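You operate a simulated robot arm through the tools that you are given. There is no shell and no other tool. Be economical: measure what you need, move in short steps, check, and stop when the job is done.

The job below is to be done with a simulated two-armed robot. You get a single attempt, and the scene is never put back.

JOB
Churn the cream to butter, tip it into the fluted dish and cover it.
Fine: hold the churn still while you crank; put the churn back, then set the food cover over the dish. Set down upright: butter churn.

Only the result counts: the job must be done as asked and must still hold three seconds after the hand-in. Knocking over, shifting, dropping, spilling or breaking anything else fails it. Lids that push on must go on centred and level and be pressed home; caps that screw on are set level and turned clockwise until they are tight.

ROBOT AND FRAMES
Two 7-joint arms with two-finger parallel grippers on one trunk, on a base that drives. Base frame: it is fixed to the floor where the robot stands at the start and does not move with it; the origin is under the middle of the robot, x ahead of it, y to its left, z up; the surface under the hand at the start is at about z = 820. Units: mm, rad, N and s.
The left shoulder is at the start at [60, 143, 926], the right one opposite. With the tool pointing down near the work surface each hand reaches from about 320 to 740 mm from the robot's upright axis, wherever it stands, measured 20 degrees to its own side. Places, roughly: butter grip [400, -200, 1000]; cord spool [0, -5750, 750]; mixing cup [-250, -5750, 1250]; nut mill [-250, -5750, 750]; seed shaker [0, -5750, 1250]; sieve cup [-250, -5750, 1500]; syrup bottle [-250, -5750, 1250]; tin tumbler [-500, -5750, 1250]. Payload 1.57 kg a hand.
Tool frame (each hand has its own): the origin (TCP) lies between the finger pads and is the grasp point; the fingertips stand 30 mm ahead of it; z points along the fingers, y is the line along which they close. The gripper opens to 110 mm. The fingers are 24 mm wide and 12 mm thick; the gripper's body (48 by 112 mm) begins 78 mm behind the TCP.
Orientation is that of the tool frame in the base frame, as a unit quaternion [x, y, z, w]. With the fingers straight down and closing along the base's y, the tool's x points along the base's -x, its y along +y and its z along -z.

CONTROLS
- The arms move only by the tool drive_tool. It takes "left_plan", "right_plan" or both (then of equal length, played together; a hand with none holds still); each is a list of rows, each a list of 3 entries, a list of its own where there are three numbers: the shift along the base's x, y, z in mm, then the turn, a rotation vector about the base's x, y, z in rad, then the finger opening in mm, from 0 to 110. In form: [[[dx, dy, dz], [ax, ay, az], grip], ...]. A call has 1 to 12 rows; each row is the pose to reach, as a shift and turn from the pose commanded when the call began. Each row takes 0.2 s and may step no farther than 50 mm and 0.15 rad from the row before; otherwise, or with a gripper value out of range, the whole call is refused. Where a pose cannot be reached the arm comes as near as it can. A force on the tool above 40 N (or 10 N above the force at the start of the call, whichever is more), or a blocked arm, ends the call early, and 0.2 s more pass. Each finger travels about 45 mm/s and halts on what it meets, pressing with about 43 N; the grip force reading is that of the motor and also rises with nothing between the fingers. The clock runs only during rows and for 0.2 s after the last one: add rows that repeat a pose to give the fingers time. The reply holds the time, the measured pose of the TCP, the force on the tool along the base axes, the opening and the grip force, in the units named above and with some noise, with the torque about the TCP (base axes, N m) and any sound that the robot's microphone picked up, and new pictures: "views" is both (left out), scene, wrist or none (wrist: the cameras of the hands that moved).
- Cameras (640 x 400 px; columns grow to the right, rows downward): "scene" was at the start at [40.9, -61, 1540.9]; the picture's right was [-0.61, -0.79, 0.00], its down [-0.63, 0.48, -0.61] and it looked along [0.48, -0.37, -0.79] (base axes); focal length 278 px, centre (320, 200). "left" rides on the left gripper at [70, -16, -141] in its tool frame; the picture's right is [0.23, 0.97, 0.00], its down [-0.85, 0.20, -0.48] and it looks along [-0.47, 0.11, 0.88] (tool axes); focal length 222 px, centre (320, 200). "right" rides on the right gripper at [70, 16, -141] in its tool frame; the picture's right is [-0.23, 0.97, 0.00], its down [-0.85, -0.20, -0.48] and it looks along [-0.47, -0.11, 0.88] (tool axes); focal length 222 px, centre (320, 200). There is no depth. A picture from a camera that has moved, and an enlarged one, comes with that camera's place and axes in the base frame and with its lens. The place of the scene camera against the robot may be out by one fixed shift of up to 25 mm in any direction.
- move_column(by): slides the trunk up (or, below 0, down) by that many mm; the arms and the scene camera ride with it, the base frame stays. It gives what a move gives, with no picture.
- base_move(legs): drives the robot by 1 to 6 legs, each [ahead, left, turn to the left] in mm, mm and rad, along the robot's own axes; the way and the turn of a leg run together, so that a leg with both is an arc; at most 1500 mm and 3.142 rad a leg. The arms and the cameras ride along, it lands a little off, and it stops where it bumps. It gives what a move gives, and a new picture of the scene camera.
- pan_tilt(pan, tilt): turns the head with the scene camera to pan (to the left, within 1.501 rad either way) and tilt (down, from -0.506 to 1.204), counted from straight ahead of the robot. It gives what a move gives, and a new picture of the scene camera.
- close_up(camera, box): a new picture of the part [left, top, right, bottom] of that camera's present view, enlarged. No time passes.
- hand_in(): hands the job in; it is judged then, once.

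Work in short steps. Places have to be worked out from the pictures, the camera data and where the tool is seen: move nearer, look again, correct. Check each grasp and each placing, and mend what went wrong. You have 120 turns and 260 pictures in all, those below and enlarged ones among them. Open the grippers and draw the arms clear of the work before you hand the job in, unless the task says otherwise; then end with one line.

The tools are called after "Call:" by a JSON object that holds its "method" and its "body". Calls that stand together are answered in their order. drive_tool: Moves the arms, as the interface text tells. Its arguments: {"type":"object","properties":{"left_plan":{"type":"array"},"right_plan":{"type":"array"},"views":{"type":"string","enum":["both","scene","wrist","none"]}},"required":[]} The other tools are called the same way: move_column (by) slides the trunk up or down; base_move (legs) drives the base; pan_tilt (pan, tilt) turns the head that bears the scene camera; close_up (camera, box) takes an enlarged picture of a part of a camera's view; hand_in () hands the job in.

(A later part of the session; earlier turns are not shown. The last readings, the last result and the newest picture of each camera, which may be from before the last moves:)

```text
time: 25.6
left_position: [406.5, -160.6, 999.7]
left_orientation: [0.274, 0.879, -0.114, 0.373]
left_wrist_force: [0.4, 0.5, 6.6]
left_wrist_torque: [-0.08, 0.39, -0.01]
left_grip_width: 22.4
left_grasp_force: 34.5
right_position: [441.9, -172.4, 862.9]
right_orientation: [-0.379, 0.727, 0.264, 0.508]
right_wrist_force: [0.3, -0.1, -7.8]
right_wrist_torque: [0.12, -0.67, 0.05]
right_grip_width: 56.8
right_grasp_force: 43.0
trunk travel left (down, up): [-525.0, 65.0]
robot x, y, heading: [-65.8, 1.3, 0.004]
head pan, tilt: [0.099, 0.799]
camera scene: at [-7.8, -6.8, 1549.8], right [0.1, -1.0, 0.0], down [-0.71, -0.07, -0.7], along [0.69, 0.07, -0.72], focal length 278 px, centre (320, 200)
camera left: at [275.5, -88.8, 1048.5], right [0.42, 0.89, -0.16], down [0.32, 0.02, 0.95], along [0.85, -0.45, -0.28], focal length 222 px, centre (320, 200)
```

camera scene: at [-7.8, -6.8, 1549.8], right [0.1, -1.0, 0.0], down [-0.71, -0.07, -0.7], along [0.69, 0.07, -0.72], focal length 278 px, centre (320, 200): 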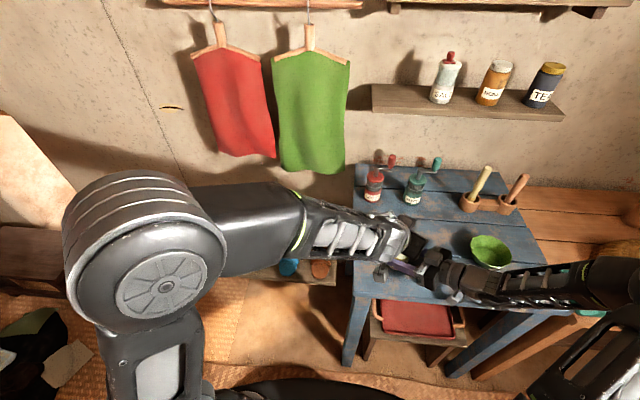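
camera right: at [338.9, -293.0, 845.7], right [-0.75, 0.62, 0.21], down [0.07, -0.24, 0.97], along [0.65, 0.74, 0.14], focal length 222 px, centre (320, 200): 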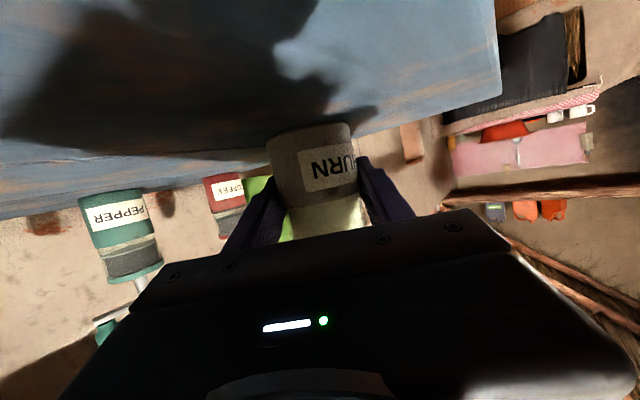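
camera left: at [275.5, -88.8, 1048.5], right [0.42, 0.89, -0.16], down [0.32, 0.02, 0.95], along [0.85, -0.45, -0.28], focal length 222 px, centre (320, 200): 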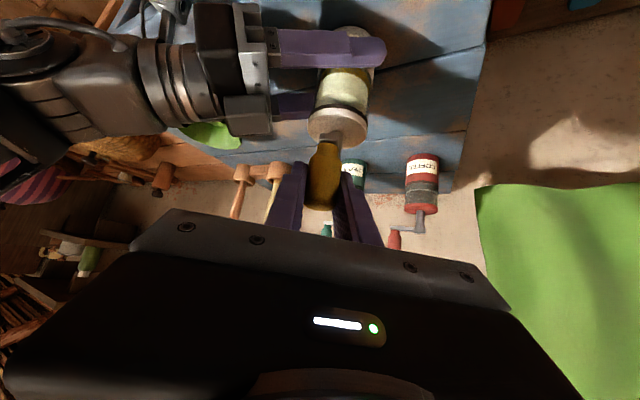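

The full turn worked at low force with the churn holding still. I'll do more turns and watch the colour in the glass and the sound line.

Call:
{"method": "drive_tool", "body": {"left_plan": [[[10.6, 18.4, 0], [0, 0, 0], 15], [[29, 29, 0], [0, 0, 0], 15], [[50.2, 29, 0], [0, 0, 0], 15], [[68.6, 18.4, 0], [0, 0, 0], 15], [[79.2, 0, 0], [0, 0, 0], 15], [[79.2, -21.2, 0], [0, 0, 0], 15], [[68.6, -39.6, 0], [0, 0, 0], 15], [[50.2, -50.2, 0], [0, 0, 0], 15], [[29, -50.2, 0], [0, 0, 0], 15], [[10.6, -39.6, 0], [0, 0, 0], 15], [[0, -21.2, 0], [0, 0, 0], 15], [[0, 0, 0], [0, 0, 0], 15]], "views": "none"}}

Call:
{"method": "drive_tool", "body": {"left_plan": [[[10.6, 18.4, 0], [0, 0, 0], 15], [[29, 29, 0], [0, 0, 0], 15], [[50.2, 29, 0], [0, 0, 0], 15], [[68.6, 18.4, 0], [0, 0, 0], 15], [[79.2, 0, 0], [0, 0, 0], 15], [[79.2, -21.2, 0], [0, 0, 0], 15], [[68.6, -39.6, 0], [0, 0, 0], 15], [[50.2, -50.2, 0], [0, 0, 0], 15], [[29, -50.2, 0], [0, 0, 0], 15], [[10.6, -39.6, 0], [0, 0, 0], 15], [[0, -21.2, 0], [0, 0, 0], 15], [[0, 0, 0], [0, 0, 0], 15]], "views": "wrist"}}

Call:
{"method": "close_up", "body": {"camera": "left", "box": [260, 10, 420, 110]}}

```text
time: 28.2
left_position: [407.1, -160.4, 1000.2]
left_orientation: [0.274, 0.879, -0.114, 0.373]
left_wrist_force: [4.8, -1.2, 2.4]
left_wrist_torque: [-0.22, 0.15, -0.02]
left_grip_width: 22.3
left_grasp_force: 35.0
right_position: [440.6, -172.2, 862.5]
right_orientation: [-0.379, 0.727, 0.265, 0.508]
right_wrist_force: [-6.0, 1.8, -4.4]
right_wrist_torque: [0.06, -0.94, 0.05]
right_grip_width: 57.0
right_grasp_force: 42.5
trunk travel left (down, up): [-525.0, 65.0]
robot x, y, heading: [-68.2, -0.5, -0.001]
head pan, tilt: [0.099, 0.799]
```

```text
time: 30.8
left_position: [407.9, -158.1, 999.8]
left_orientation: [0.275, 0.879, -0.116, 0.373]
left_wrist_force: [4.4, -0.2, 1.0]
left_wrist_torque: [-0.09, 0.38, 0.0]
left_grip_width: 22.4
left_grasp_force: 35.0
right_position: [441.3, -174.2, 862.1]
right_orientation: [-0.379, 0.727, 0.264, 0.508]
right_wrist_force: [-3.3, 0.6, -3.0]
right_wrist_torque: [0.02, -0.99, 0.04]
right_grip_width: 56.9
right_grasp_force: 43.5
trunk travel left (down, up): [-525.0, 65.0]
robot x, y, heading: [-68.4, -0.1, -0.0]
head pan, tilt: [0.099, 0.799]
camera left: at [274.7, -88.4, 1048.5], right [0.42, 0.89, -0.16], down [0.32, 0.02, 0.95], along [0.85, -0.45, -0.28], focal length 222 px, centre (320, 200)
```

left: 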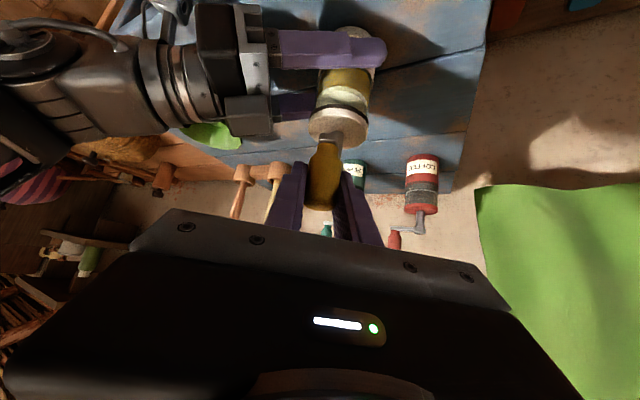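

```text
4.00 times, centred on (340, 60) of left
camera zoom: at [274.7, -88.4, 1048.5], right [0.42, 0.89, -0.16], down [0.32, 0.02, 0.95], along [0.85, -0.45, -0.28], focal length 888 px, centre (240, 760)
```

zoom: 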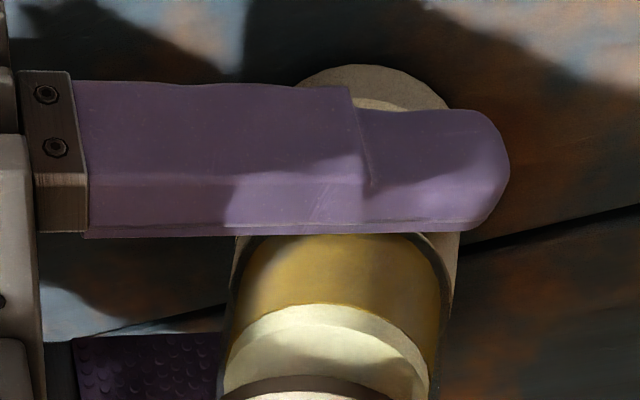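

The glass now shows yellow instead of cream. I'll make one more turn and compare, to be sure the conversion is finished.

Call:
{"method": "drive_tool", "body": {"left_plan": [[[10.6, 18.4, 0], [0, 0, 0], 15], [[29, 29, 0], [0, 0, 0], 15], [[50.2, 29, 0], [0, 0, 0], 15], [[68.6, 18.4, 0], [0, 0, 0], 15], [[79.2, 0, 0], [0, 0, 0], 15], [[79.2, -21.2, 0], [0, 0, 0], 15], [[68.6, -39.6, 0], [0, 0, 0], 15], [[50.2, -50.2, 0], [0, 0, 0], 15], [[29, -50.2, 0], [0, 0, 0], 15], [[10.6, -39.6, 0], [0, 0, 0], 15], [[0, -21.2, 0], [0, 0, 0], 15], [[0, 0, 0], [0, 0, 0], 15]], "views": "none"}}

Call:
{"method": "close_up", "body": {"camera": "left", "box": [260, 10, 420, 110]}}

```text
time: 33.4
left_position: [407.2, -159.0, 999.6]
left_orientation: [0.274, 0.879, -0.115, 0.373]
left_wrist_force: [0.7, 1.7, 6.6]
left_wrist_torque: [0.0, 0.46, -0.02]
left_grip_width: 22.4
left_grasp_force: 35.3
right_position: [442.5, -172.9, 862.5]
right_orientation: [-0.378, 0.727, 0.264, 0.508]
right_wrist_force: [-0.8, 0.0, -8.4]
right_wrist_torque: [0.04, -0.85, 0.04]
right_grip_width: 56.8
right_grasp_force: 43.2
trunk travel left (down, up): [-525.0, 65.0]
robot x, y, heading: [-68.2, 3.8, 0.003]
head pan, tilt: [0.099, 0.799]
```

```text
4.00 times, centred on (340, 60) of left
camera zoom: at [275.4, -88.4, 1048.1], right [0.42, 0.89, -0.16], down [0.32, 0.02, 0.95], along [0.85, -0.45, -0.28], focal length 888 px, centre (240, 760)
```

zoom: 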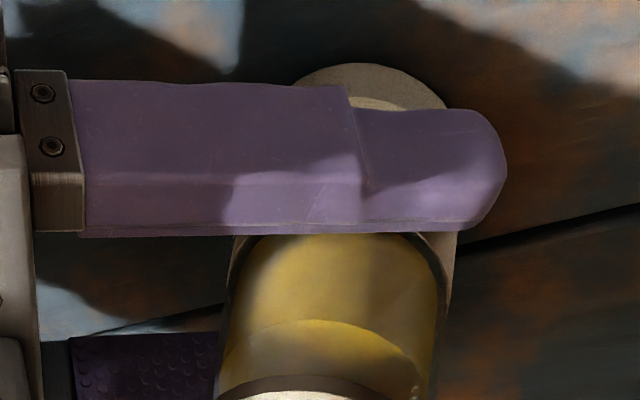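

The whole content is now yellow. I'll make one more turn for margin and check whether anything still changes.

Call:
{"method": "drive_tool", "body": {"left_plan": [[[10.6, 18.4, 0], [0, 0, 0], 15], [[29, 29, 0], [0, 0, 0], 15], [[50.2, 29, 0], [0, 0, 0], 15], [[68.6, 18.4, 0], [0, 0, 0], 15], [[79.2, 0, 0], [0, 0, 0], 15], [[79.2, -21.2, 0], [0, 0, 0], 15], [[68.6, -39.6, 0], [0, 0, 0], 15], [[50.2, -50.2, 0], [0, 0, 0], 15], [[29, -50.2, 0], [0, 0, 0], 15], [[10.6, -39.6, 0], [0, 0, 0], 15], [[0, -21.2, 0], [0, 0, 0], 15], [[0, 0, 0], [0, 0, 0], 15]], "views": "none"}}

Call:
{"method": "close_up", "body": {"camera": "left", "box": [260, 10, 420, 110]}}

```text
time: 36.0
left_position: [406.0, -160.2, 1000.3]
left_orientation: [0.276, 0.878, -0.117, 0.373]
left_wrist_force: [-2.0, 2.6, 8.0]
left_wrist_torque: [-0.18, 0.34, -0.05]
left_grip_width: 22.4
left_grasp_force: 35.2
right_position: [443.2, -173.0, 862.2]
right_orientation: [-0.378, 0.728, 0.263, 0.508]
right_wrist_force: [1.7, -1.4, -9.1]
right_wrist_torque: [0.3, -0.41, 0.04]
right_grip_width: 56.9
right_grasp_force: 42.9
trunk travel left (down, up): [-525.0, 65.0]
robot x, y, heading: [-68.1, 0.4, 0.003]
head pan, tilt: [0.099, 0.799]
```

```text
4.00 times, centred on (340, 60) of left
camera zoom: at [275.6, -88.7, 1047.7], right [0.42, 0.89, -0.16], down [0.32, 0.02, 0.95], along [0.85, -0.45, -0.28], focal length 888 px, centre (240, 760)
```

zoom: 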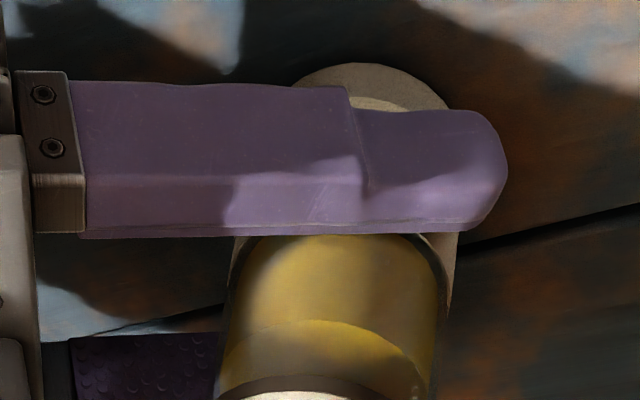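

There's no further change, so the butter is done. I'll open the left hand, retract it along its own axis, then swing it clear to the left.

Call:
{"method": "drive_tool", "body": {"left_plan": [[[0, 0, 0], [0, 0, 0], 40], [[0, 0, 0], [0, 0, 0], 60], [[0, 0, 0], [0, 0, 0], 60], [[-17, 12, 21], [0, 0, 0], 60], [[-34, 24, 42], [0, 0, 0], 60], [[-48, 40, 70], [0, 0, 0], 60], [[-48, 85, 75], [0, 0, 0], 60], [[-48, 130, 75], [0, 0, 0], 60], [[-48, 175, 75], [0, 0, 0], 60], [[-48, 220, 75], [0, 0, 0], 60], [[-48, 260, 75], [0, 0, 0], 60]], "views": "scene"}}

Call:
{"method": "close_up", "body": {"camera": "scene", "box": [350, 190, 510, 290]}}

```text
time: 38.4
left_position: [357.0, -66.9, 1075.4]
left_orientation: [0.275, 0.878, -0.116, 0.373]
left_wrist_force: [-0.2, -0.1, 0.3]
left_wrist_torque: [-0.02, 0.01, 0.04]
left_grip_width: 59.9
left_grasp_force: 0.1
left hand out of reach, approached as far as the arm can: row 8, 9, 10, 11
right_position: [442.6, -174.5, 862.4]
right_orientation: [-0.377, 0.728, 0.264, 0.508]
right_wrist_force: [-0.1, 0.2, -1.2]
right_wrist_torque: [0.0, 0.01, 0.0]
right_grip_width: 57.2
right_grasp_force: 43.3
trunk travel left (down, up): [-525.0, 65.0]
robot x, y, heading: [-67.6, -4.9, 0.001]
head pan, tilt: [0.099, 0.799]
camera scene: at [-7.9, -7.1, 1549.8], right [0.1, -1.0, 0.0], down [-0.71, -0.07, -0.7], along [0.69, 0.07, -0.72], focal length 278 px, centre (320, 200)
```

scene: 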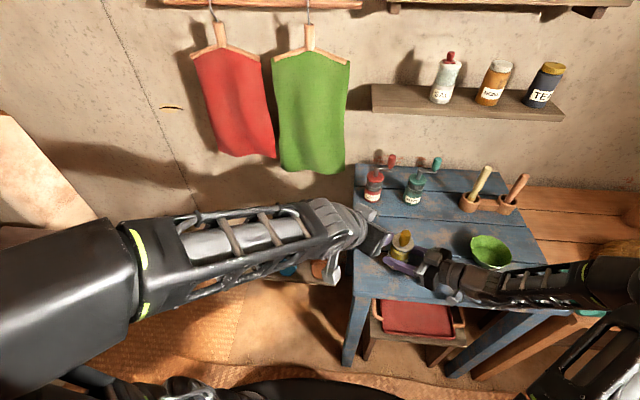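

```text
4.00 times, centred on (430, 240) of scene
camera zoom: at [-7.9, -7.1, 1549.8], right [0.1, -1.0, 0.0], down [-0.71, -0.07, -0.7], along [0.69, 0.07, -0.72], focal length 1110 px, centre (-120, 40)
```

zoom: 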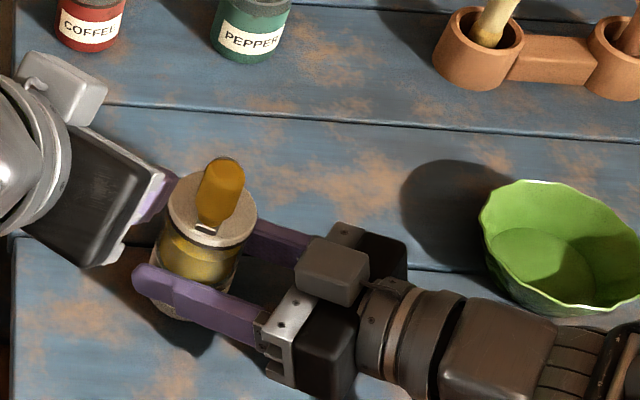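

The left hand is still fairly close. I'll bring it back upright and move it further left and up before lifting the churn.

Call:
{"method": "drive_tool", "body": {"left_plan": [[[0, 25, 0], [0.0745, 0.107, 0], 60], [[0, 50, 0], [0.149, 0.214, 0], 60], [[0, 75, 0], [0.2235, 0.321, 0], 60], [[0, 100, 0], [0.298, 0.428, 0], 60], [[0, 130, 0], [0.3725, 0.535, 0], 60], [[0, 160, 0], [0.447, 0.643, 0], 60], [[20, 200, 0], [0.447, 0.643, 0], 60], [[40, 240, 0], [0.447, 0.643, 0], 60]], "views": "none"}}

Call:
{"method": "drive_tool", "body": {"right_plan": [[[0, 0, 15], [0, 0, 0], 40], [[0, 0, 45], [0, 0, 0], 40], [[0, 0, 75], [0, 0, 0], 40], [[0, 0, 105], [0, 0, 0], 40], [[0, 0, 130], [0, 0, 0], 40], [[0, 0, 130], [0, 0, 0], 40]]}}

```text
time: 40.2
left_position: [399.3, 173.9, 1074.5]
left_orientation: [0.299, 0.954, -0.002, 0.009]
left_wrist_force: [0.1, 0.1, 0.3]
left_wrist_torque: [-0.01, 0.04, 0.03]
left_grip_width: 60.1
left_grasp_force: 0.1
right_position: [442.0, -172.1, 863.2]
right_orientation: [-0.379, 0.727, 0.265, 0.508]
right_wrist_force: [0.0, 0.3, -1.4]
right_wrist_torque: [-0.03, -0.01, 0.04]
right_grip_width: 56.7
right_grasp_force: 42.9
trunk travel left (down, up): [-525.0, 65.0]
robot x, y, heading: [-69.6, -6.2, -0.002]
head pan, tilt: [0.099, 0.799]
```

```text
time: 41.6
left_position: [398.9, 171.6, 1077.0]
left_orientation: [0.301, 0.954, -0.003, 0.009]
left_wrist_force: [-0.7, -0.5, -0.8]
left_wrist_torque: [-0.01, 0.01, 0.01]
left_grip_width: 60.3
left_grasp_force: 0.0
right_position: [441.5, -174.2, 991.4]
right_orientation: [-0.378, 0.727, 0.265, 0.509]
right_wrist_force: [-0.5, 0.3, -1.1]
right_wrist_torque: [0.0, -0.01, -0.01]
right_grip_width: 56.7
right_grasp_force: 42.7
trunk travel left (down, up): [-525.0, 65.0]
robot x, y, heading: [-70.5, -2.0, 0.006]
head pan, tilt: [0.099, 0.799]
camera scene: at [-7.7, -7.5, 1549.8], right [0.1, -1.0, 0.0], down [-0.71, -0.07, -0.7], along [0.69, 0.07, -0.72], focal length 278 px, centre (320, 200)
camera right: at [338.3, -293.1, 975.9], right [-0.75, 0.62, 0.21], down [0.07, -0.24, 0.97], along [0.65, 0.74, 0.14], focal length 222 px, centre (320, 200)
```

scene: 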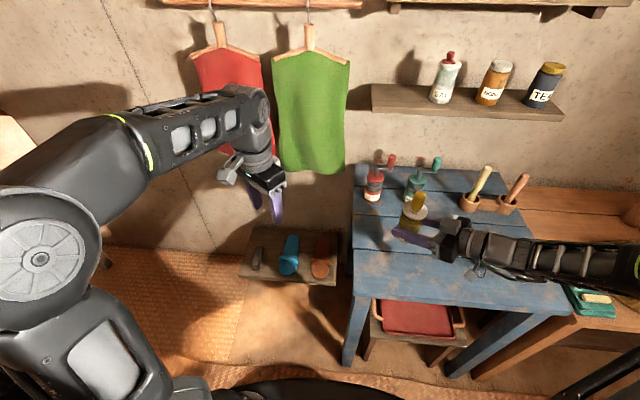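
right: 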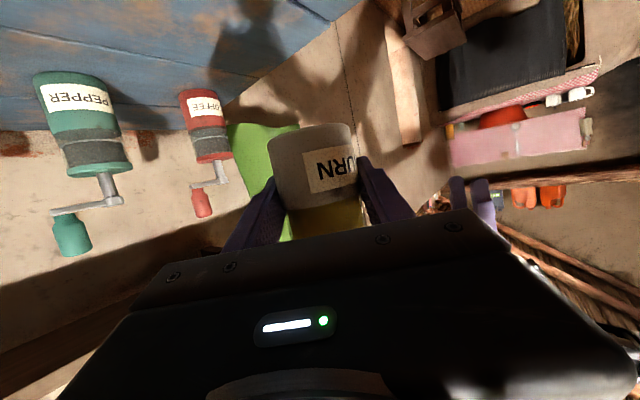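

The churn lifted cleanly. I'll carry it to the dish with a yaw to heading 30°, then check where things line up before tipping.

Call:
{"method": "drive_tool", "body": {"right_plan": [[[3, -37, 0], [0, 0, -0.073], 40], [[6, -74, 0], [0, 0, -0.146], 40], [[9, -111, 0], [0, 0, -0.218], 40], [[12, -148, 0], [0, 0, -0.291], 40], [[15, -185, 0], [0, 0, -0.364], 40], [[17, -220, 0], [0, 0, -0.436], 40], [[17, -220, 0], [0, 0, -0.436], 40]], "views": "none"}}

Call:
{"method": "pan_tilt", "body": {"pan": -0.6, "tilt": 0.8}}

Call:
{"method": "close_up", "body": {"camera": "scene", "box": [220, 110, 460, 260]}}

```text
time: 43.2
left_position: [398.8, 172.4, 1075.4]
left_orientation: [0.3, 0.954, -0.003, 0.009]
left_wrist_force: [-0.6, -0.9, 1.1]
left_wrist_torque: [0.04, 0.0, -0.01]
left_grip_width: 60.1
left_grasp_force: 0.0
right_position: [461.2, -393.3, 992.7]
right_orientation: [-0.212, 0.792, 0.148, 0.553]
right_wrist_force: [-0.9, -0.6, -1.4]
right_wrist_torque: [-0.02, 0.01, -0.01]
right_grip_width: 57.1
right_grasp_force: 43.0
trunk travel left (down, up): [-525.0, 65.0]
robot x, y, heading: [-73.3, 0.5, 0.002]
head pan, tilt: [0.099, 0.799]
```

```text
time: 44.3
left_position: [398.1, 172.6, 1075.7]
left_orientation: [0.3, 0.954, -0.003, 0.009]
left_wrist_force: [0.0, 0.3, 0.0]
left_wrist_torque: [0.0, -0.03, -0.01]
left_grip_width: 60.2
left_grasp_force: 0.0
right_position: [460.2, -392.8, 993.6]
right_orientation: [-0.211, 0.792, 0.147, 0.553]
right_wrist_force: [-0.4, -0.4, -2.1]
right_wrist_torque: [0.01, -0.02, 0.04]
right_grip_width: 57.1
right_grasp_force: 42.9
trunk travel left (down, up): [-525.0, 65.0]
robot x, y, heading: [-69.5, 1.1, 0.002]
head pan, tilt: [-0.6, 0.799]
camera scene: at [-21.5, -60.9, 1549.8], right [-0.56, -0.83, 0.0], down [-0.59, 0.4, -0.7], along [0.58, -0.39, -0.72], focal length 278 px, centre (320, 200)
```

scene: 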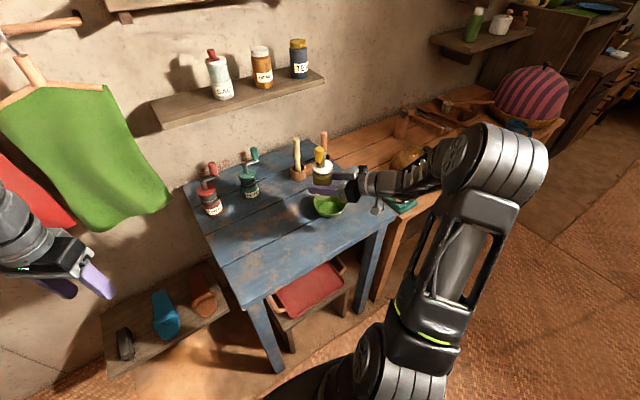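

```text
2.67 times, centred on (340, 185) of scene
camera zoom: at [-21.5, -60.9, 1549.8], right [-0.56, -0.83, 0.0], down [-0.59, 0.4, -0.7], along [0.58, -0.39, -0.72], focal length 740 px, centre (267, 240)
```

zoom: 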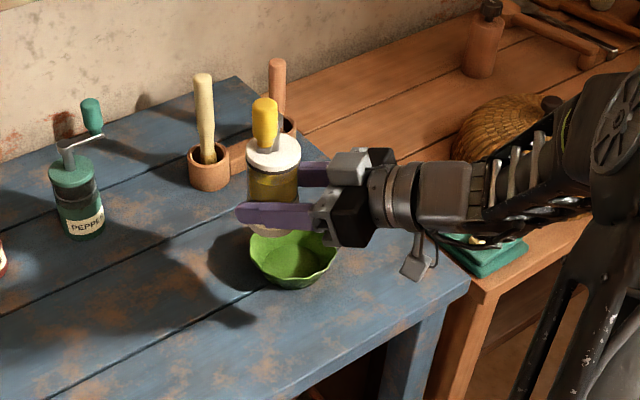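

Calibrating against the known TCP, the dish centre is about (467,-428) with a radius of about 55. I'll shift to (440,-380,960) so the mouth stays over the dish while tipping, and start the tilt.

Call:
{"method": "drive_tool", "body": {"right_plan": [[[-10, 6, -10], [0, 0, 0], 40], [[-21, 13, -20], [0, 0, 0], 40], [[-21, 13, -33], [0.125, 0.072, 0], 40], [[-21, 13, -33], [0.25, 0.144, 0], 40], [[-21, 13, -33], [0.375, 0.216, 0], 40], [[-21, 13, -33], [0.5, 0.289, 0], 40]]}}

Call:
{"method": "close_up", "body": {"camera": "scene", "box": [220, 110, 460, 260]}}

```text
time: 45.7
left_position: [398.0, 172.6, 1075.7]
left_orientation: [0.3, 0.954, -0.004, 0.009]
left_wrist_force: [-0.5, 0.2, -0.4]
left_wrist_torque: [0.01, -0.01, -0.03]
left_grip_width: 60.2
left_grasp_force: 0.1
right_position: [438.0, -379.5, 959.1]
right_orientation: [-0.045, 0.801, 0.368, 0.469]
right_wrist_force: [0.9, 0.0, -0.7]
right_wrist_torque: [0.02, 0.02, 0.01]
right_grip_width: 57.0
right_grasp_force: 43.0
trunk travel left (down, up): [-525.0, 65.0]
robot x, y, heading: [-68.7, 0.7, -0.0]
head pan, tilt: [-0.6, 0.799]
camera scene: at [-21.5, -61.1, 1549.8], right [-0.56, -0.83, 0.0], down [-0.59, 0.41, -0.7], along [0.57, -0.39, -0.72], focal length 278 px, centre (320, 200)
camera right: at [291.4, -439.0, 954.2], right [-0.28, 0.64, 0.71], down [0.21, -0.68, 0.7], along [0.94, 0.35, 0.05], focal length 222 px, centre (320, 200)
```

scene: 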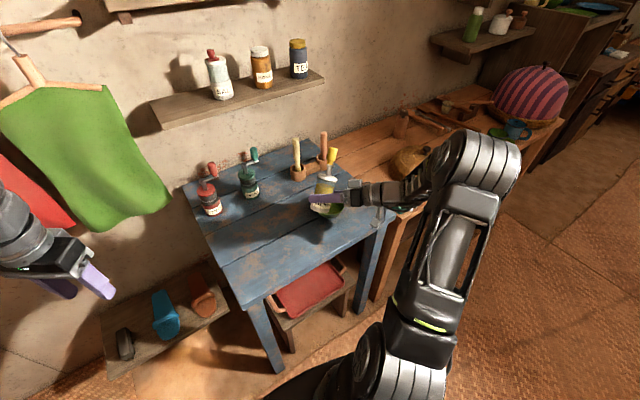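
right: 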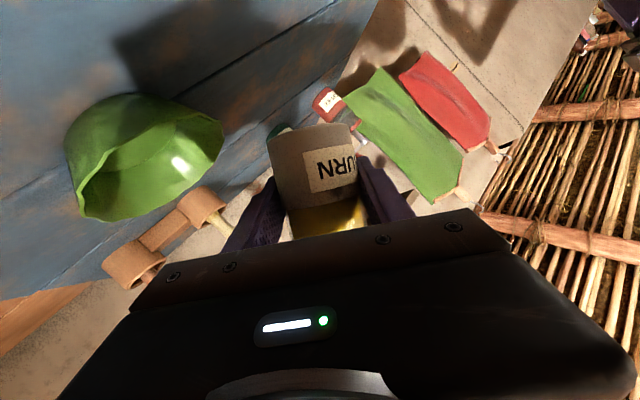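

```text
2.67 times, centred on (340, 185) of scene
camera zoom: at [-21.5, -61.1, 1549.8], right [-0.56, -0.83, 0.0], down [-0.59, 0.41, -0.7], along [0.57, -0.39, -0.72], focal length 740 px, centre (267, 240)
```

zoom: 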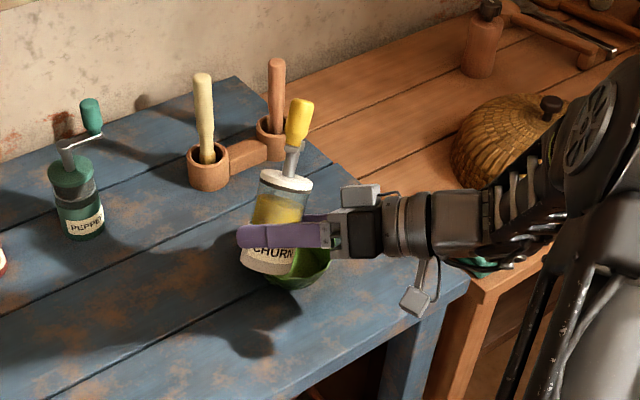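

The content is about half full and the mouth is heading over the dish. I'll keep tipping to about 90°.

Call:
{"method": "drive_tool", "body": {"right_plan": [[[0, -2, 0], [0.12, 0.0695, 0], 40], [[0, -4, 0], [0.24, 0.139, 0], 40], [[0, -4, 0], [0.36, 0.2085, 0], 40], [[0, -4, 0], [0.48, 0.278, 0], 40], [[0, -4, 0], [0.6, 0.3475, 0], 40], [[0, -4, 0], [0.72, 0.417, 0], 40], [[0, -4, 0], [0.84, 0.4865, 0], 40]]}}

Call:
{"method": "close_up", "body": {"camera": "scene", "box": [260, 130, 420, 230]}}

```text
time: 47.3
left_position: [398.7, 171.4, 1076.0]
left_orientation: [0.3, 0.954, -0.003, 0.009]
left_wrist_force: [0.0, 0.4, 0.6]
left_wrist_torque: [-0.04, -0.04, -0.01]
left_grip_width: 59.8
left_grasp_force: 0.0
right_position: [438.7, -383.9, 960.0]
right_orientation: [0.237, 0.669, 0.66, 0.247]
right_wrist_force: [-0.3, 0.0, -1.2]
right_wrist_torque: [0.02, 0.01, 0.02]
right_grip_width: 57.1
right_grasp_force: 42.8
trunk travel left (down, up): [-525.0, 65.0]
robot x, y, heading: [-70.4, -0.1, -0.001]
head pan, tilt: [-0.6, 0.799]
camera scene: at [-21.6, -61.3, 1549.8], right [-0.56, -0.83, 0.0], down [-0.59, 0.41, -0.7], along [0.58, -0.39, -0.72], focal length 278 px, centre (320, 200)
camera right: at [294.5, -448.6, 976.0], right [0.17, -0.13, 0.98], down [0.35, -0.92, -0.18], along [0.92, 0.37, -0.11], focal length 222 px, centre (320, 200)
```

scene: 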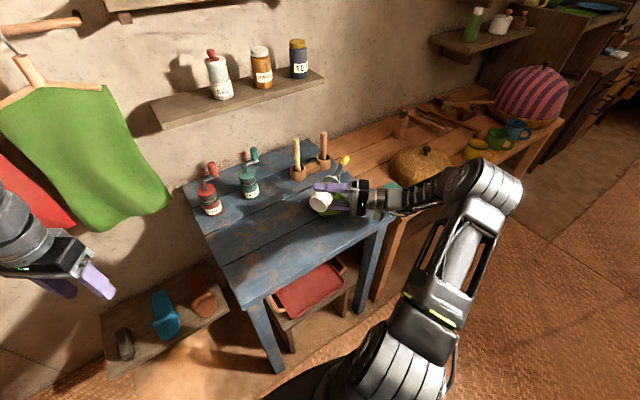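
right: 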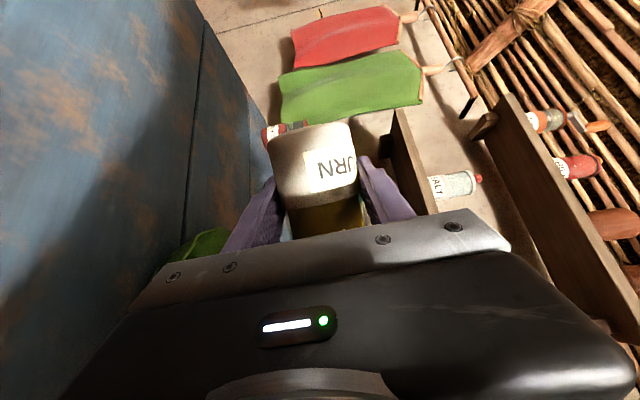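

```text
4.00 times, centred on (340, 180) of scene
camera zoom: at [-21.6, -61.3, 1549.8], right [-0.56, -0.83, 0.0], down [-0.59, 0.41, -0.7], along [0.58, -0.39, -0.72], focal length 1110 px, centre (240, 280)
```

zoom: 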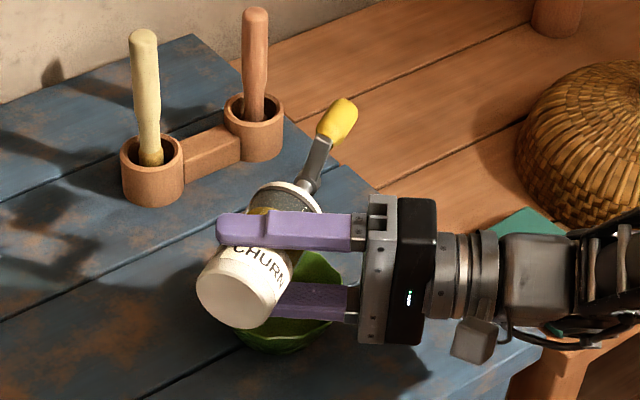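

At 90° the mouth is over the dish. I'll tip on to about 130° and hold so the butter can fall.

Call:
{"method": "drive_tool", "body": {"right_plan": [[[0, 0, 0], [0.12, 0.0695, 0], 40], [[1, -1, 0], [0.24, 0.139, 0], 40], [[2, -2, 0], [0.36, 0.2085, 0], 40], [[3, -4, 0], [0.48, 0.278, 0], 40], [[4, -6, 0], [0.6, 0.3475, 0], 40], [[4, -6, 0], [0.6, 0.3475, 0], 40], [[4, -6, 0], [0.6, 0.3475, 0], 40], [[4, -6, 0], [0.6, 0.3475, 0], 40]]}}

Call:
{"method": "close_up", "body": {"camera": "scene", "box": [260, 130, 420, 230]}}

```text
time: 49.1
left_position: [398.0, 171.5, 1076.2]
left_orientation: [0.3, 0.954, -0.003, 0.01]
left_wrist_force: [0.6, 0.5, -0.5]
left_wrist_torque: [0.0, 0.0, -0.03]
left_grip_width: 60.0
left_grasp_force: 0.0
right_position: [443.0, -389.4, 958.8]
right_orientation: [0.406, 0.479, 0.777, 0.048]
right_wrist_force: [-0.6, 0.1, -1.7]
right_wrist_torque: [0.04, 0.0, -0.02]
right_grip_width: 56.9
right_grasp_force: 43.2
trunk travel left (down, up): [-525.0, 65.0]
robot x, y, heading: [-68.9, -0.6, 0.001]
head pan, tilt: [-0.6, 0.799]
camera scene: at [-21.6, -61.0, 1549.8], right [-0.56, -0.83, 0.0], down [-0.59, 0.41, -0.7], along [0.58, -0.39, -0.72], focal length 278 px, centre (320, 200)
camera right: at [305.7, -466.5, 983.3], right [0.46, -0.63, 0.63], down [0.18, -0.63, -0.76], along [0.87, 0.46, -0.17], focal length 222 px, centre (320, 200)
```

scene: 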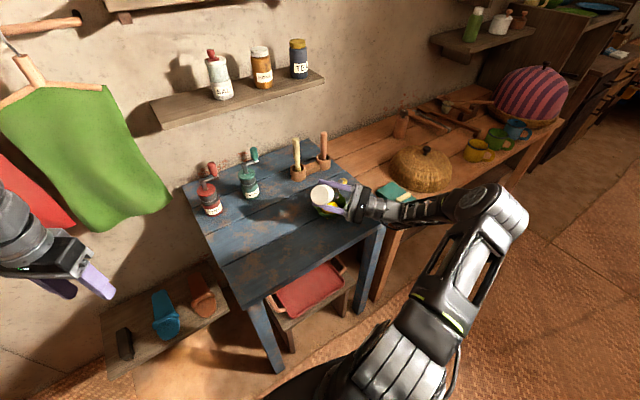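
right: 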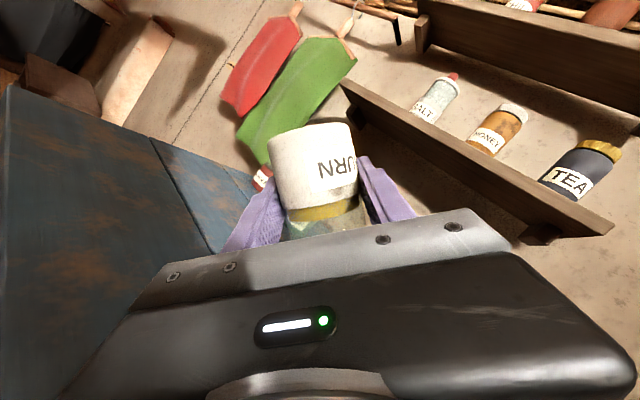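

```text
4.00 times, centred on (340, 180) of scene
camera zoom: at [-21.6, -61.0, 1549.8], right [-0.56, -0.83, 0.0], down [-0.59, 0.41, -0.7], along [0.58, -0.39, -0.72], focal length 1110 px, centre (240, 280)
```

zoom: 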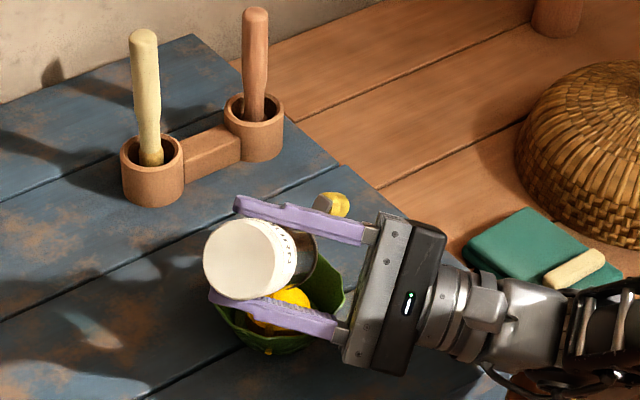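

Butter is in the dish with a little left in the churn. I'll raise 50 mm and tip to about 152° to empty it.

Call:
{"method": "drive_tool", "body": {"right_plan": [[[0, 0, 25], [0, 0, 0], 40], [[2, -3, 50], [0.1, 0.058, 0], 40], [[4, -7, 55], [0.2, 0.116, 0], 40], [[7, -11, 60], [0.33, 0.19, 0], 40], [[7, -11, 60], [0.33, 0.19, 0], 40], [[7, -11, 60], [0.33, 0.19, 0], 40], [[7, -11, 60], [0.33, 0.19, 0], 40], [[7, -11, 60], [0.33, 0.19, 0], 40], [[7, -11, 60], [0.33, 0.19, 0], 40]]}}

Call:
{"method": "close_up", "body": {"camera": "scene", "box": [260, 130, 420, 230]}}

Call:
{"method": "close_up", "body": {"camera": "right", "box": [220, 110, 420, 235]}}

```text
time: 51.1
left_position: [398.9, 172.0, 1075.3]
left_orientation: [0.3, 0.954, -0.004, 0.009]
left_wrist_force: [-0.6, -0.4, 0.1]
left_wrist_torque: [0.0, 0.0, -0.02]
left_grip_width: 59.7
left_grasp_force: 0.0
right_position: [448.9, -400.9, 1018.9]
right_orientation: [0.481, 0.346, 0.803, -0.064]
right_wrist_force: [-0.5, -0.2, -1.1]
right_wrist_torque: [0.04, 0.02, -0.01]
right_grip_width: 56.9
right_grasp_force: 43.1
trunk travel left (down, up): [-525.0, 65.0]
robot x, y, heading: [-72.6, -1.0, 0.003]
head pan, tilt: [-0.6, 0.799]
camera scene: at [-21.6, -61.0, 1549.8], right [-0.56, -0.83, 0.0], down [-0.59, 0.41, -0.7], along [0.58, -0.39, -0.72], focal length 278 px, centre (320, 200)
camera right: at [316.7, -485.3, 1042.3], right [0.55, -0.78, 0.3], down [0.02, -0.34, -0.94], along [0.84, 0.52, -0.17], focal length 222 px, centre (320, 200)
```

scene: 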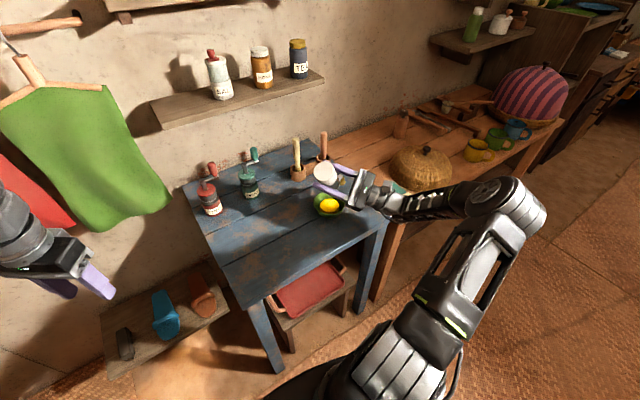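
right: 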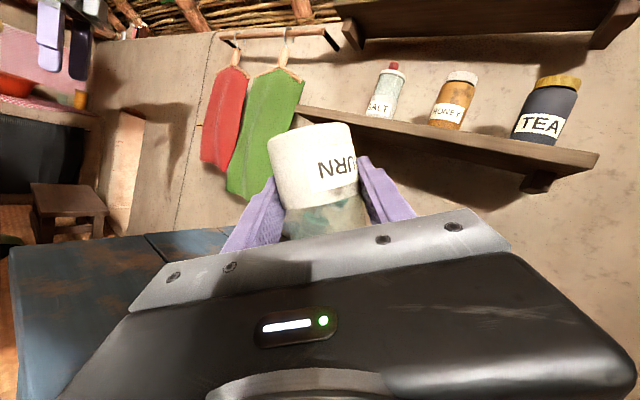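

```text
4.00 times, centred on (340, 180) of scene
camera zoom: at [-21.6, -61.0, 1549.8], right [-0.56, -0.83, 0.0], down [-0.59, 0.41, -0.7], along [0.58, -0.39, -0.72], focal length 1110 px, centre (240, 280)
```

zoom: 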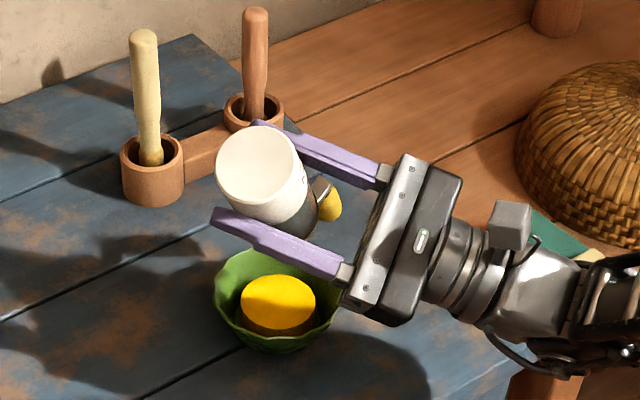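

```text
3.20 times, centred on (320, 172) of right
camera zoom: at [316.7, -485.3, 1042.3], right [0.55, -0.78, 0.3], down [0.02, -0.34, -0.94], along [0.84, 0.52, -0.17], focal length 711 px, centre (320, 288)
```

zoom: 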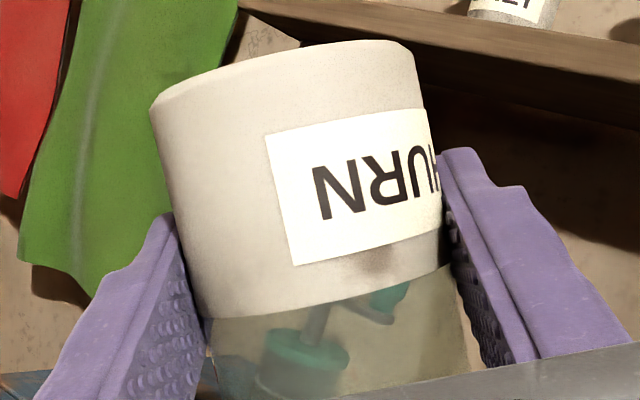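

The churn is empty and the butter is in the dish. I'll turn the churn back upright at a safe height.

Call:
{"method": "drive_tool", "body": {"right_plan": [[[0, 5, 10], [-0.1263, -0.0729, 0], 40], [[0, 10, 10], [-0.2526, -0.1458, 0], 40], [[0, 15, 10], [-0.3789, -0.2187, 0], 40], [[0, 20, 10], [-0.5052, -0.2916, 0], 40], [[0, 25, 10], [-0.6315, -0.3645, 0], 40], [[0, 30, 10], [-0.7578, -0.4374, 0], 40], [[0, 30, 10], [-0.8841, -0.5103, 0], 40], [[0, 30, 10], [-1.0104, -0.5832, 0], 40], [[0, 30, 10], [-1.1367, -0.6561, 0], 40]], "views": "none"}}

Call:
{"method": "drive_tool", "body": {"right_plan": [[[0, 0, 0], [-0.1263, -0.0729, 0], 40], [[0, 0, 0], [-0.2526, -0.1458, 0], 40], [[0, 0, 0], [-0.3789, -0.2187, 0], 40], [[0, 0, 0], [-0.5052, -0.2916, 0], 40], [[0, 0, 0], [-0.6315, -0.3645, 0], 40], [[0, 0, 0], [-0.7578, -0.4374, 0], 40], [[0, 0, 0], [-0.8841, -0.5103, 0], 40], [[0, 0, 0], [-1.0104, -0.5832, 0], 40], [[0, 0, 0], [-1.1367, -0.6561, 0], 40]], "views": "scene"}}

Call:
{"method": "close_up", "body": {"camera": "scene", "box": [220, 110, 460, 260]}}

```text
time: 53.1
left_position: [396.8, 172.3, 1076.2]
left_orientation: [0.3, 0.954, -0.003, 0.009]
left_wrist_force: [0.7, 0.9, -0.2]
left_wrist_torque: [-0.01, 0.01, 0.01]
left_grip_width: 59.8
left_grasp_force: 0.0
right_position: [449.4, -369.6, 1029.5]
right_orientation: [0.169, 0.719, 0.599, 0.309]
right_wrist_force: [0.8, -0.8, -2.1]
right_wrist_torque: [0.0, 0.0, -0.01]
right_grip_width: 57.2
right_grasp_force: 42.6
trunk travel left (down, up): [-525.0, 65.0]
robot x, y, heading: [-71.7, 2.3, -0.004]
head pan, tilt: [-0.6, 0.799]
```

```text
time: 55.1
left_position: [397.9, 172.7, 1076.1]
left_orientation: [0.299, 0.954, -0.003, 0.009]
left_wrist_force: [-0.2, -0.1, -0.7]
left_wrist_torque: [0.01, 0.0, 0.0]
left_grip_width: 59.6
left_grasp_force: 0.0
right_position: [450.0, -369.9, 1029.6]
right_orientation: [-0.212, 0.793, 0.145, 0.553]
right_wrist_force: [0.0, 0.0, -1.8]
right_wrist_torque: [-0.03, 0.02, 0.06]
right_grip_width: 56.9
right_grasp_force: 43.2
trunk travel left (down, up): [-525.0, 65.0]
robot x, y, heading: [-66.3, 1.5, -0.001]
head pan, tilt: [-0.6, 0.799]
camera scene: at [-21.7, -60.7, 1549.8], right [-0.56, -0.83, 0.0], down [-0.59, 0.41, -0.7], along [0.58, -0.39, -0.72], focal length 278 px, centre (320, 200)
```

scene: 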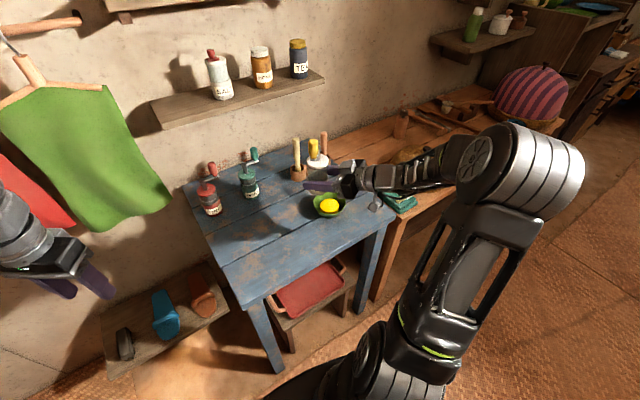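

```text
2.67 times, centred on (340, 185) of scene
camera zoom: at [-21.7, -60.7, 1549.8], right [-0.56, -0.83, 0.0], down [-0.59, 0.41, -0.7], along [0.58, -0.39, -0.72], focal length 740 px, centre (267, 240)
```

zoom: 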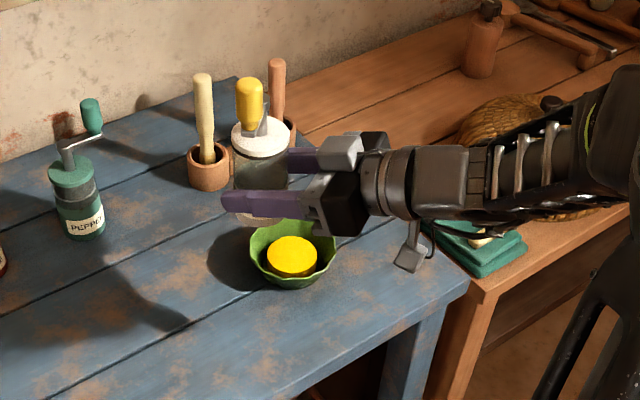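

It's upright again. I'll carry it back over its original spot with yaw +25°, and stay high.

Call:
{"method": "drive_tool", "body": {"right_plan": [[[-1, 33, 0], [0, 0, 0.073], 40], [[-3, 66, 0], [0, 0, 0.146], 40], [[-4, 99, 0], [0, 0, 0.218], 40], [[-5, 132, 0], [0, 0, 0.291], 40], [[-7, 165, 0], [0, 0, 0.364], 40], [[-8, 197, 0], [0, 0, 0.436], 40], [[-8, 197, -40], [0, 0, 0.436], 40], [[-8, 197, -80], [0, 0, 0.436], 40], [[-8, 197, -120], [0, 0, 0.436], 40], [[-8, 197, -145], [0, 0, 0.436], 40], [[-8, 197, -155], [0, 0, 0.436], 40]], "views": "wrist"}}

```text
time: 57.5
left_position: [398.8, 172.8, 1074.8]
left_orientation: [0.301, 0.954, -0.004, 0.009]
left_wrist_force: [0.3, 0.0, -0.7]
left_wrist_torque: [0.01, 0.01, 0.02]
left_grip_width: 60.1
left_grasp_force: 0.1
right_position: [442.5, -174.5, 874.6]
right_orientation: [-0.378, 0.728, 0.263, 0.509]
right_wrist_force: [-0.8, -0.1, -1.7]
right_wrist_torque: [0.0, 0.01, -0.03]
right_grip_width: 57.0
right_grasp_force: 43.2
trunk travel left (down, up): [-525.0, 65.0]
robot x, y, heading: [-68.1, 1.8, -0.003]
head pan, tilt: [-0.6, 0.799]
camera right: at [338.6, -293.5, 857.7], right [-0.75, 0.62, 0.21], down [0.07, -0.24, 0.97], along [0.66, 0.74, 0.14], focal length 222 px, centre (320, 200)
```

right: 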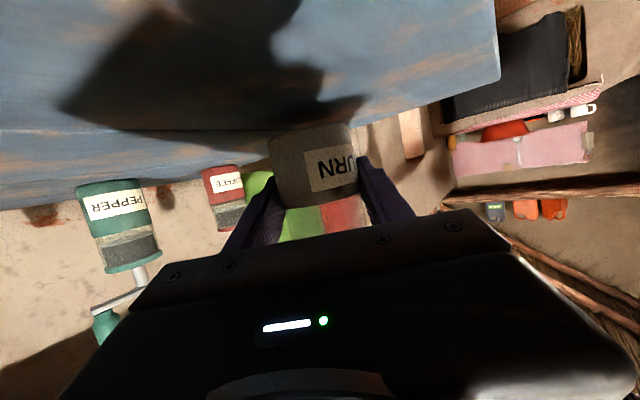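

I'm 12 mm above the resting height. I'll ease down in small steps until it touches.

Call:
{"method": "drive_tool", "body": {"right_plan": [[[0, 0, -4], [0, 0, 0], 40], [[0, 0, -8], [0, 0, 0], 40], [[0, 0, -11], [0, 0, 0], 40], [[0, 0, -12], [0, 0, 0], 40], [[0, 0, -12], [0, 0, 0], 40]], "views": "none"}}

```text
time: 58.7
left_position: [397.2, 173.1, 1076.0]
left_orientation: [0.3, 0.954, -0.003, 0.009]
left_wrist_force: [-1.1, 0.3, -0.4]
left_wrist_torque: [0.02, -0.02, 0.01]
left_grip_width: 60.0
left_grasp_force: 0.1
right_position: [440.7, -174.3, 863.7]
right_orientation: [-0.377, 0.728, 0.262, 0.509]
right_wrist_force: [0.6, 0.2, -1.4]
right_wrist_torque: [0.0, 0.02, -0.01]
right_grip_width: 57.0
right_grasp_force: 43.3
trunk travel left (down, up): [-525.0, 65.0]
robot x, y, heading: [-69.1, -4.5, 0.001]
head pan, tilt: [-0.6, 0.799]
```

There's no contact yet, so I'll lower another 1–3 mm, watching the force.

Call:
{"method": "drive_tool", "body": {"right_plan": [[[0, 0, -1], [0, 0, 0], 40], [[0, 0, -1.5], [0, 0, 0], 40], [[0, 0, -1.5], [0, 0, 0], 40]], "views": "none"}}

```text
time: 59.5
left_position: [397.2, 172.6, 1076.7]
left_orientation: [0.3, 0.954, -0.003, 0.009]
left_wrist_force: [0.9, 0.2, -0.1]
left_wrist_torque: [-0.01, -0.02, 0.0]
left_grip_width: 60.0
left_grasp_force: 0.0
right_position: [440.1, -173.6, 862.0]
right_orientation: [-0.378, 0.727, 0.263, 0.509]
right_wrist_force: [-1.2, -1.5, 6.0]
right_wrist_torque: [0.03, 0.23, 0.05]
right_grip_width: 57.1
right_grasp_force: 43.3
trunk travel left (down, up): [-525.0, 65.0]
robot x, y, heading: [-68.7, 1.9, 0.0]
head pan, tilt: [-0.6, 0.799]
```

Contact at 6 N, so the churn is standing. I'll open slowly, then back off along the tool's horizontal heading.

Call:
{"method": "drive_tool", "body": {"right_plan": [[[0, 0, 0], [0, 0, 0], 60], [[0, 0, 0], [0, 0, 0], 75], [[0, 0, 0], [0, 0, 0], 90], [[0, 0, 0], [0, 0, 0], 105], [[0, 0, 0], [0, 0, 0], 105], [[-17, -25, 2], [0, 0, 0], 105], [[-34, -49, 4], [0, 0, 0], 105], [[-51, -74, 6], [0, 0, 0], 105], [[-69, -98, 8], [0, 0, 0], 105], [[-69, -98, 40], [0, 0, 0], 105], [[-69, -98, 85], [0, 0, 0], 105], [[-69, -98, 130], [0, 0, 0], 105]], "views": "scene"}}

Call:
{"method": "close_up", "body": {"camera": "scene", "box": [180, 120, 420, 270]}}

```text
time: 62.1
left_position: [397.0, 173.5, 1075.5]
left_orientation: [0.299, 0.954, -0.003, 0.009]
left_wrist_force: [-0.3, 0.0, -0.3]
left_wrist_torque: [-0.02, -0.02, -0.04]
left_grip_width: 60.1
left_grasp_force: 0.2
right_position: [372.6, -270.3, 993.1]
right_orientation: [-0.377, 0.728, 0.262, 0.509]
right_wrist_force: [-0.5, 0.7, -1.0]
right_wrist_torque: [0.01, 0.0, -0.02]
right_grip_width: 105.1
right_grasp_force: 0.1
trunk travel left (down, up): [-525.0, 65.0]
robot x, y, heading: [-70.0, 0.7, 0.005]
head pan, tilt: [-0.6, 0.799]
camera scene: at [-22.2, -60.1, 1549.8], right [-0.56, -0.83, 0.0], down [-0.59, 0.4, -0.7], along [0.58, -0.39, -0.72], focal length 278 px, centre (320, 200)
```

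scene: 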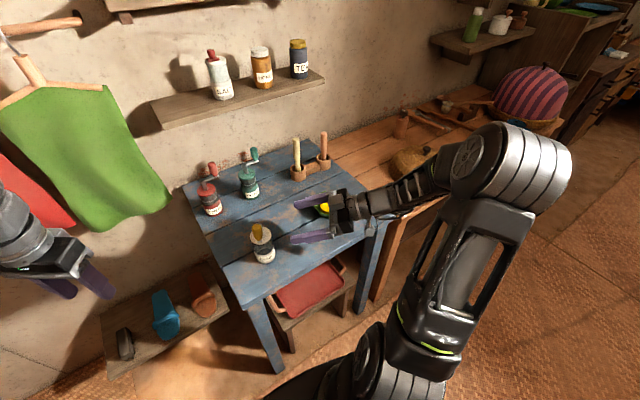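

```text
2.67 times, centred on (300, 195) of scene
camera zoom: at [-22.2, -60.1, 1549.8], right [-0.56, -0.83, 0.0], down [-0.59, 0.4, -0.7], along [0.58, -0.39, -0.72], focal length 740 px, centre (373, 213)
```

zoom: 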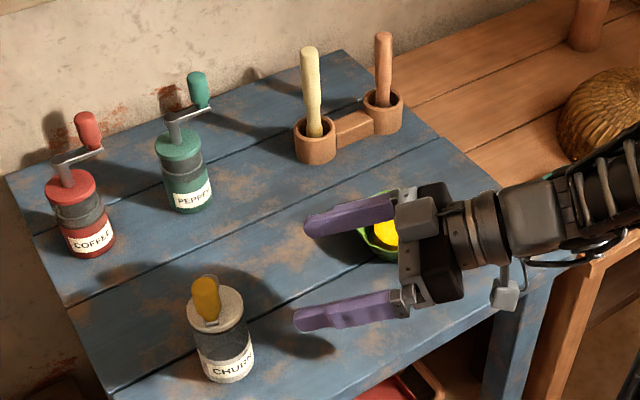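

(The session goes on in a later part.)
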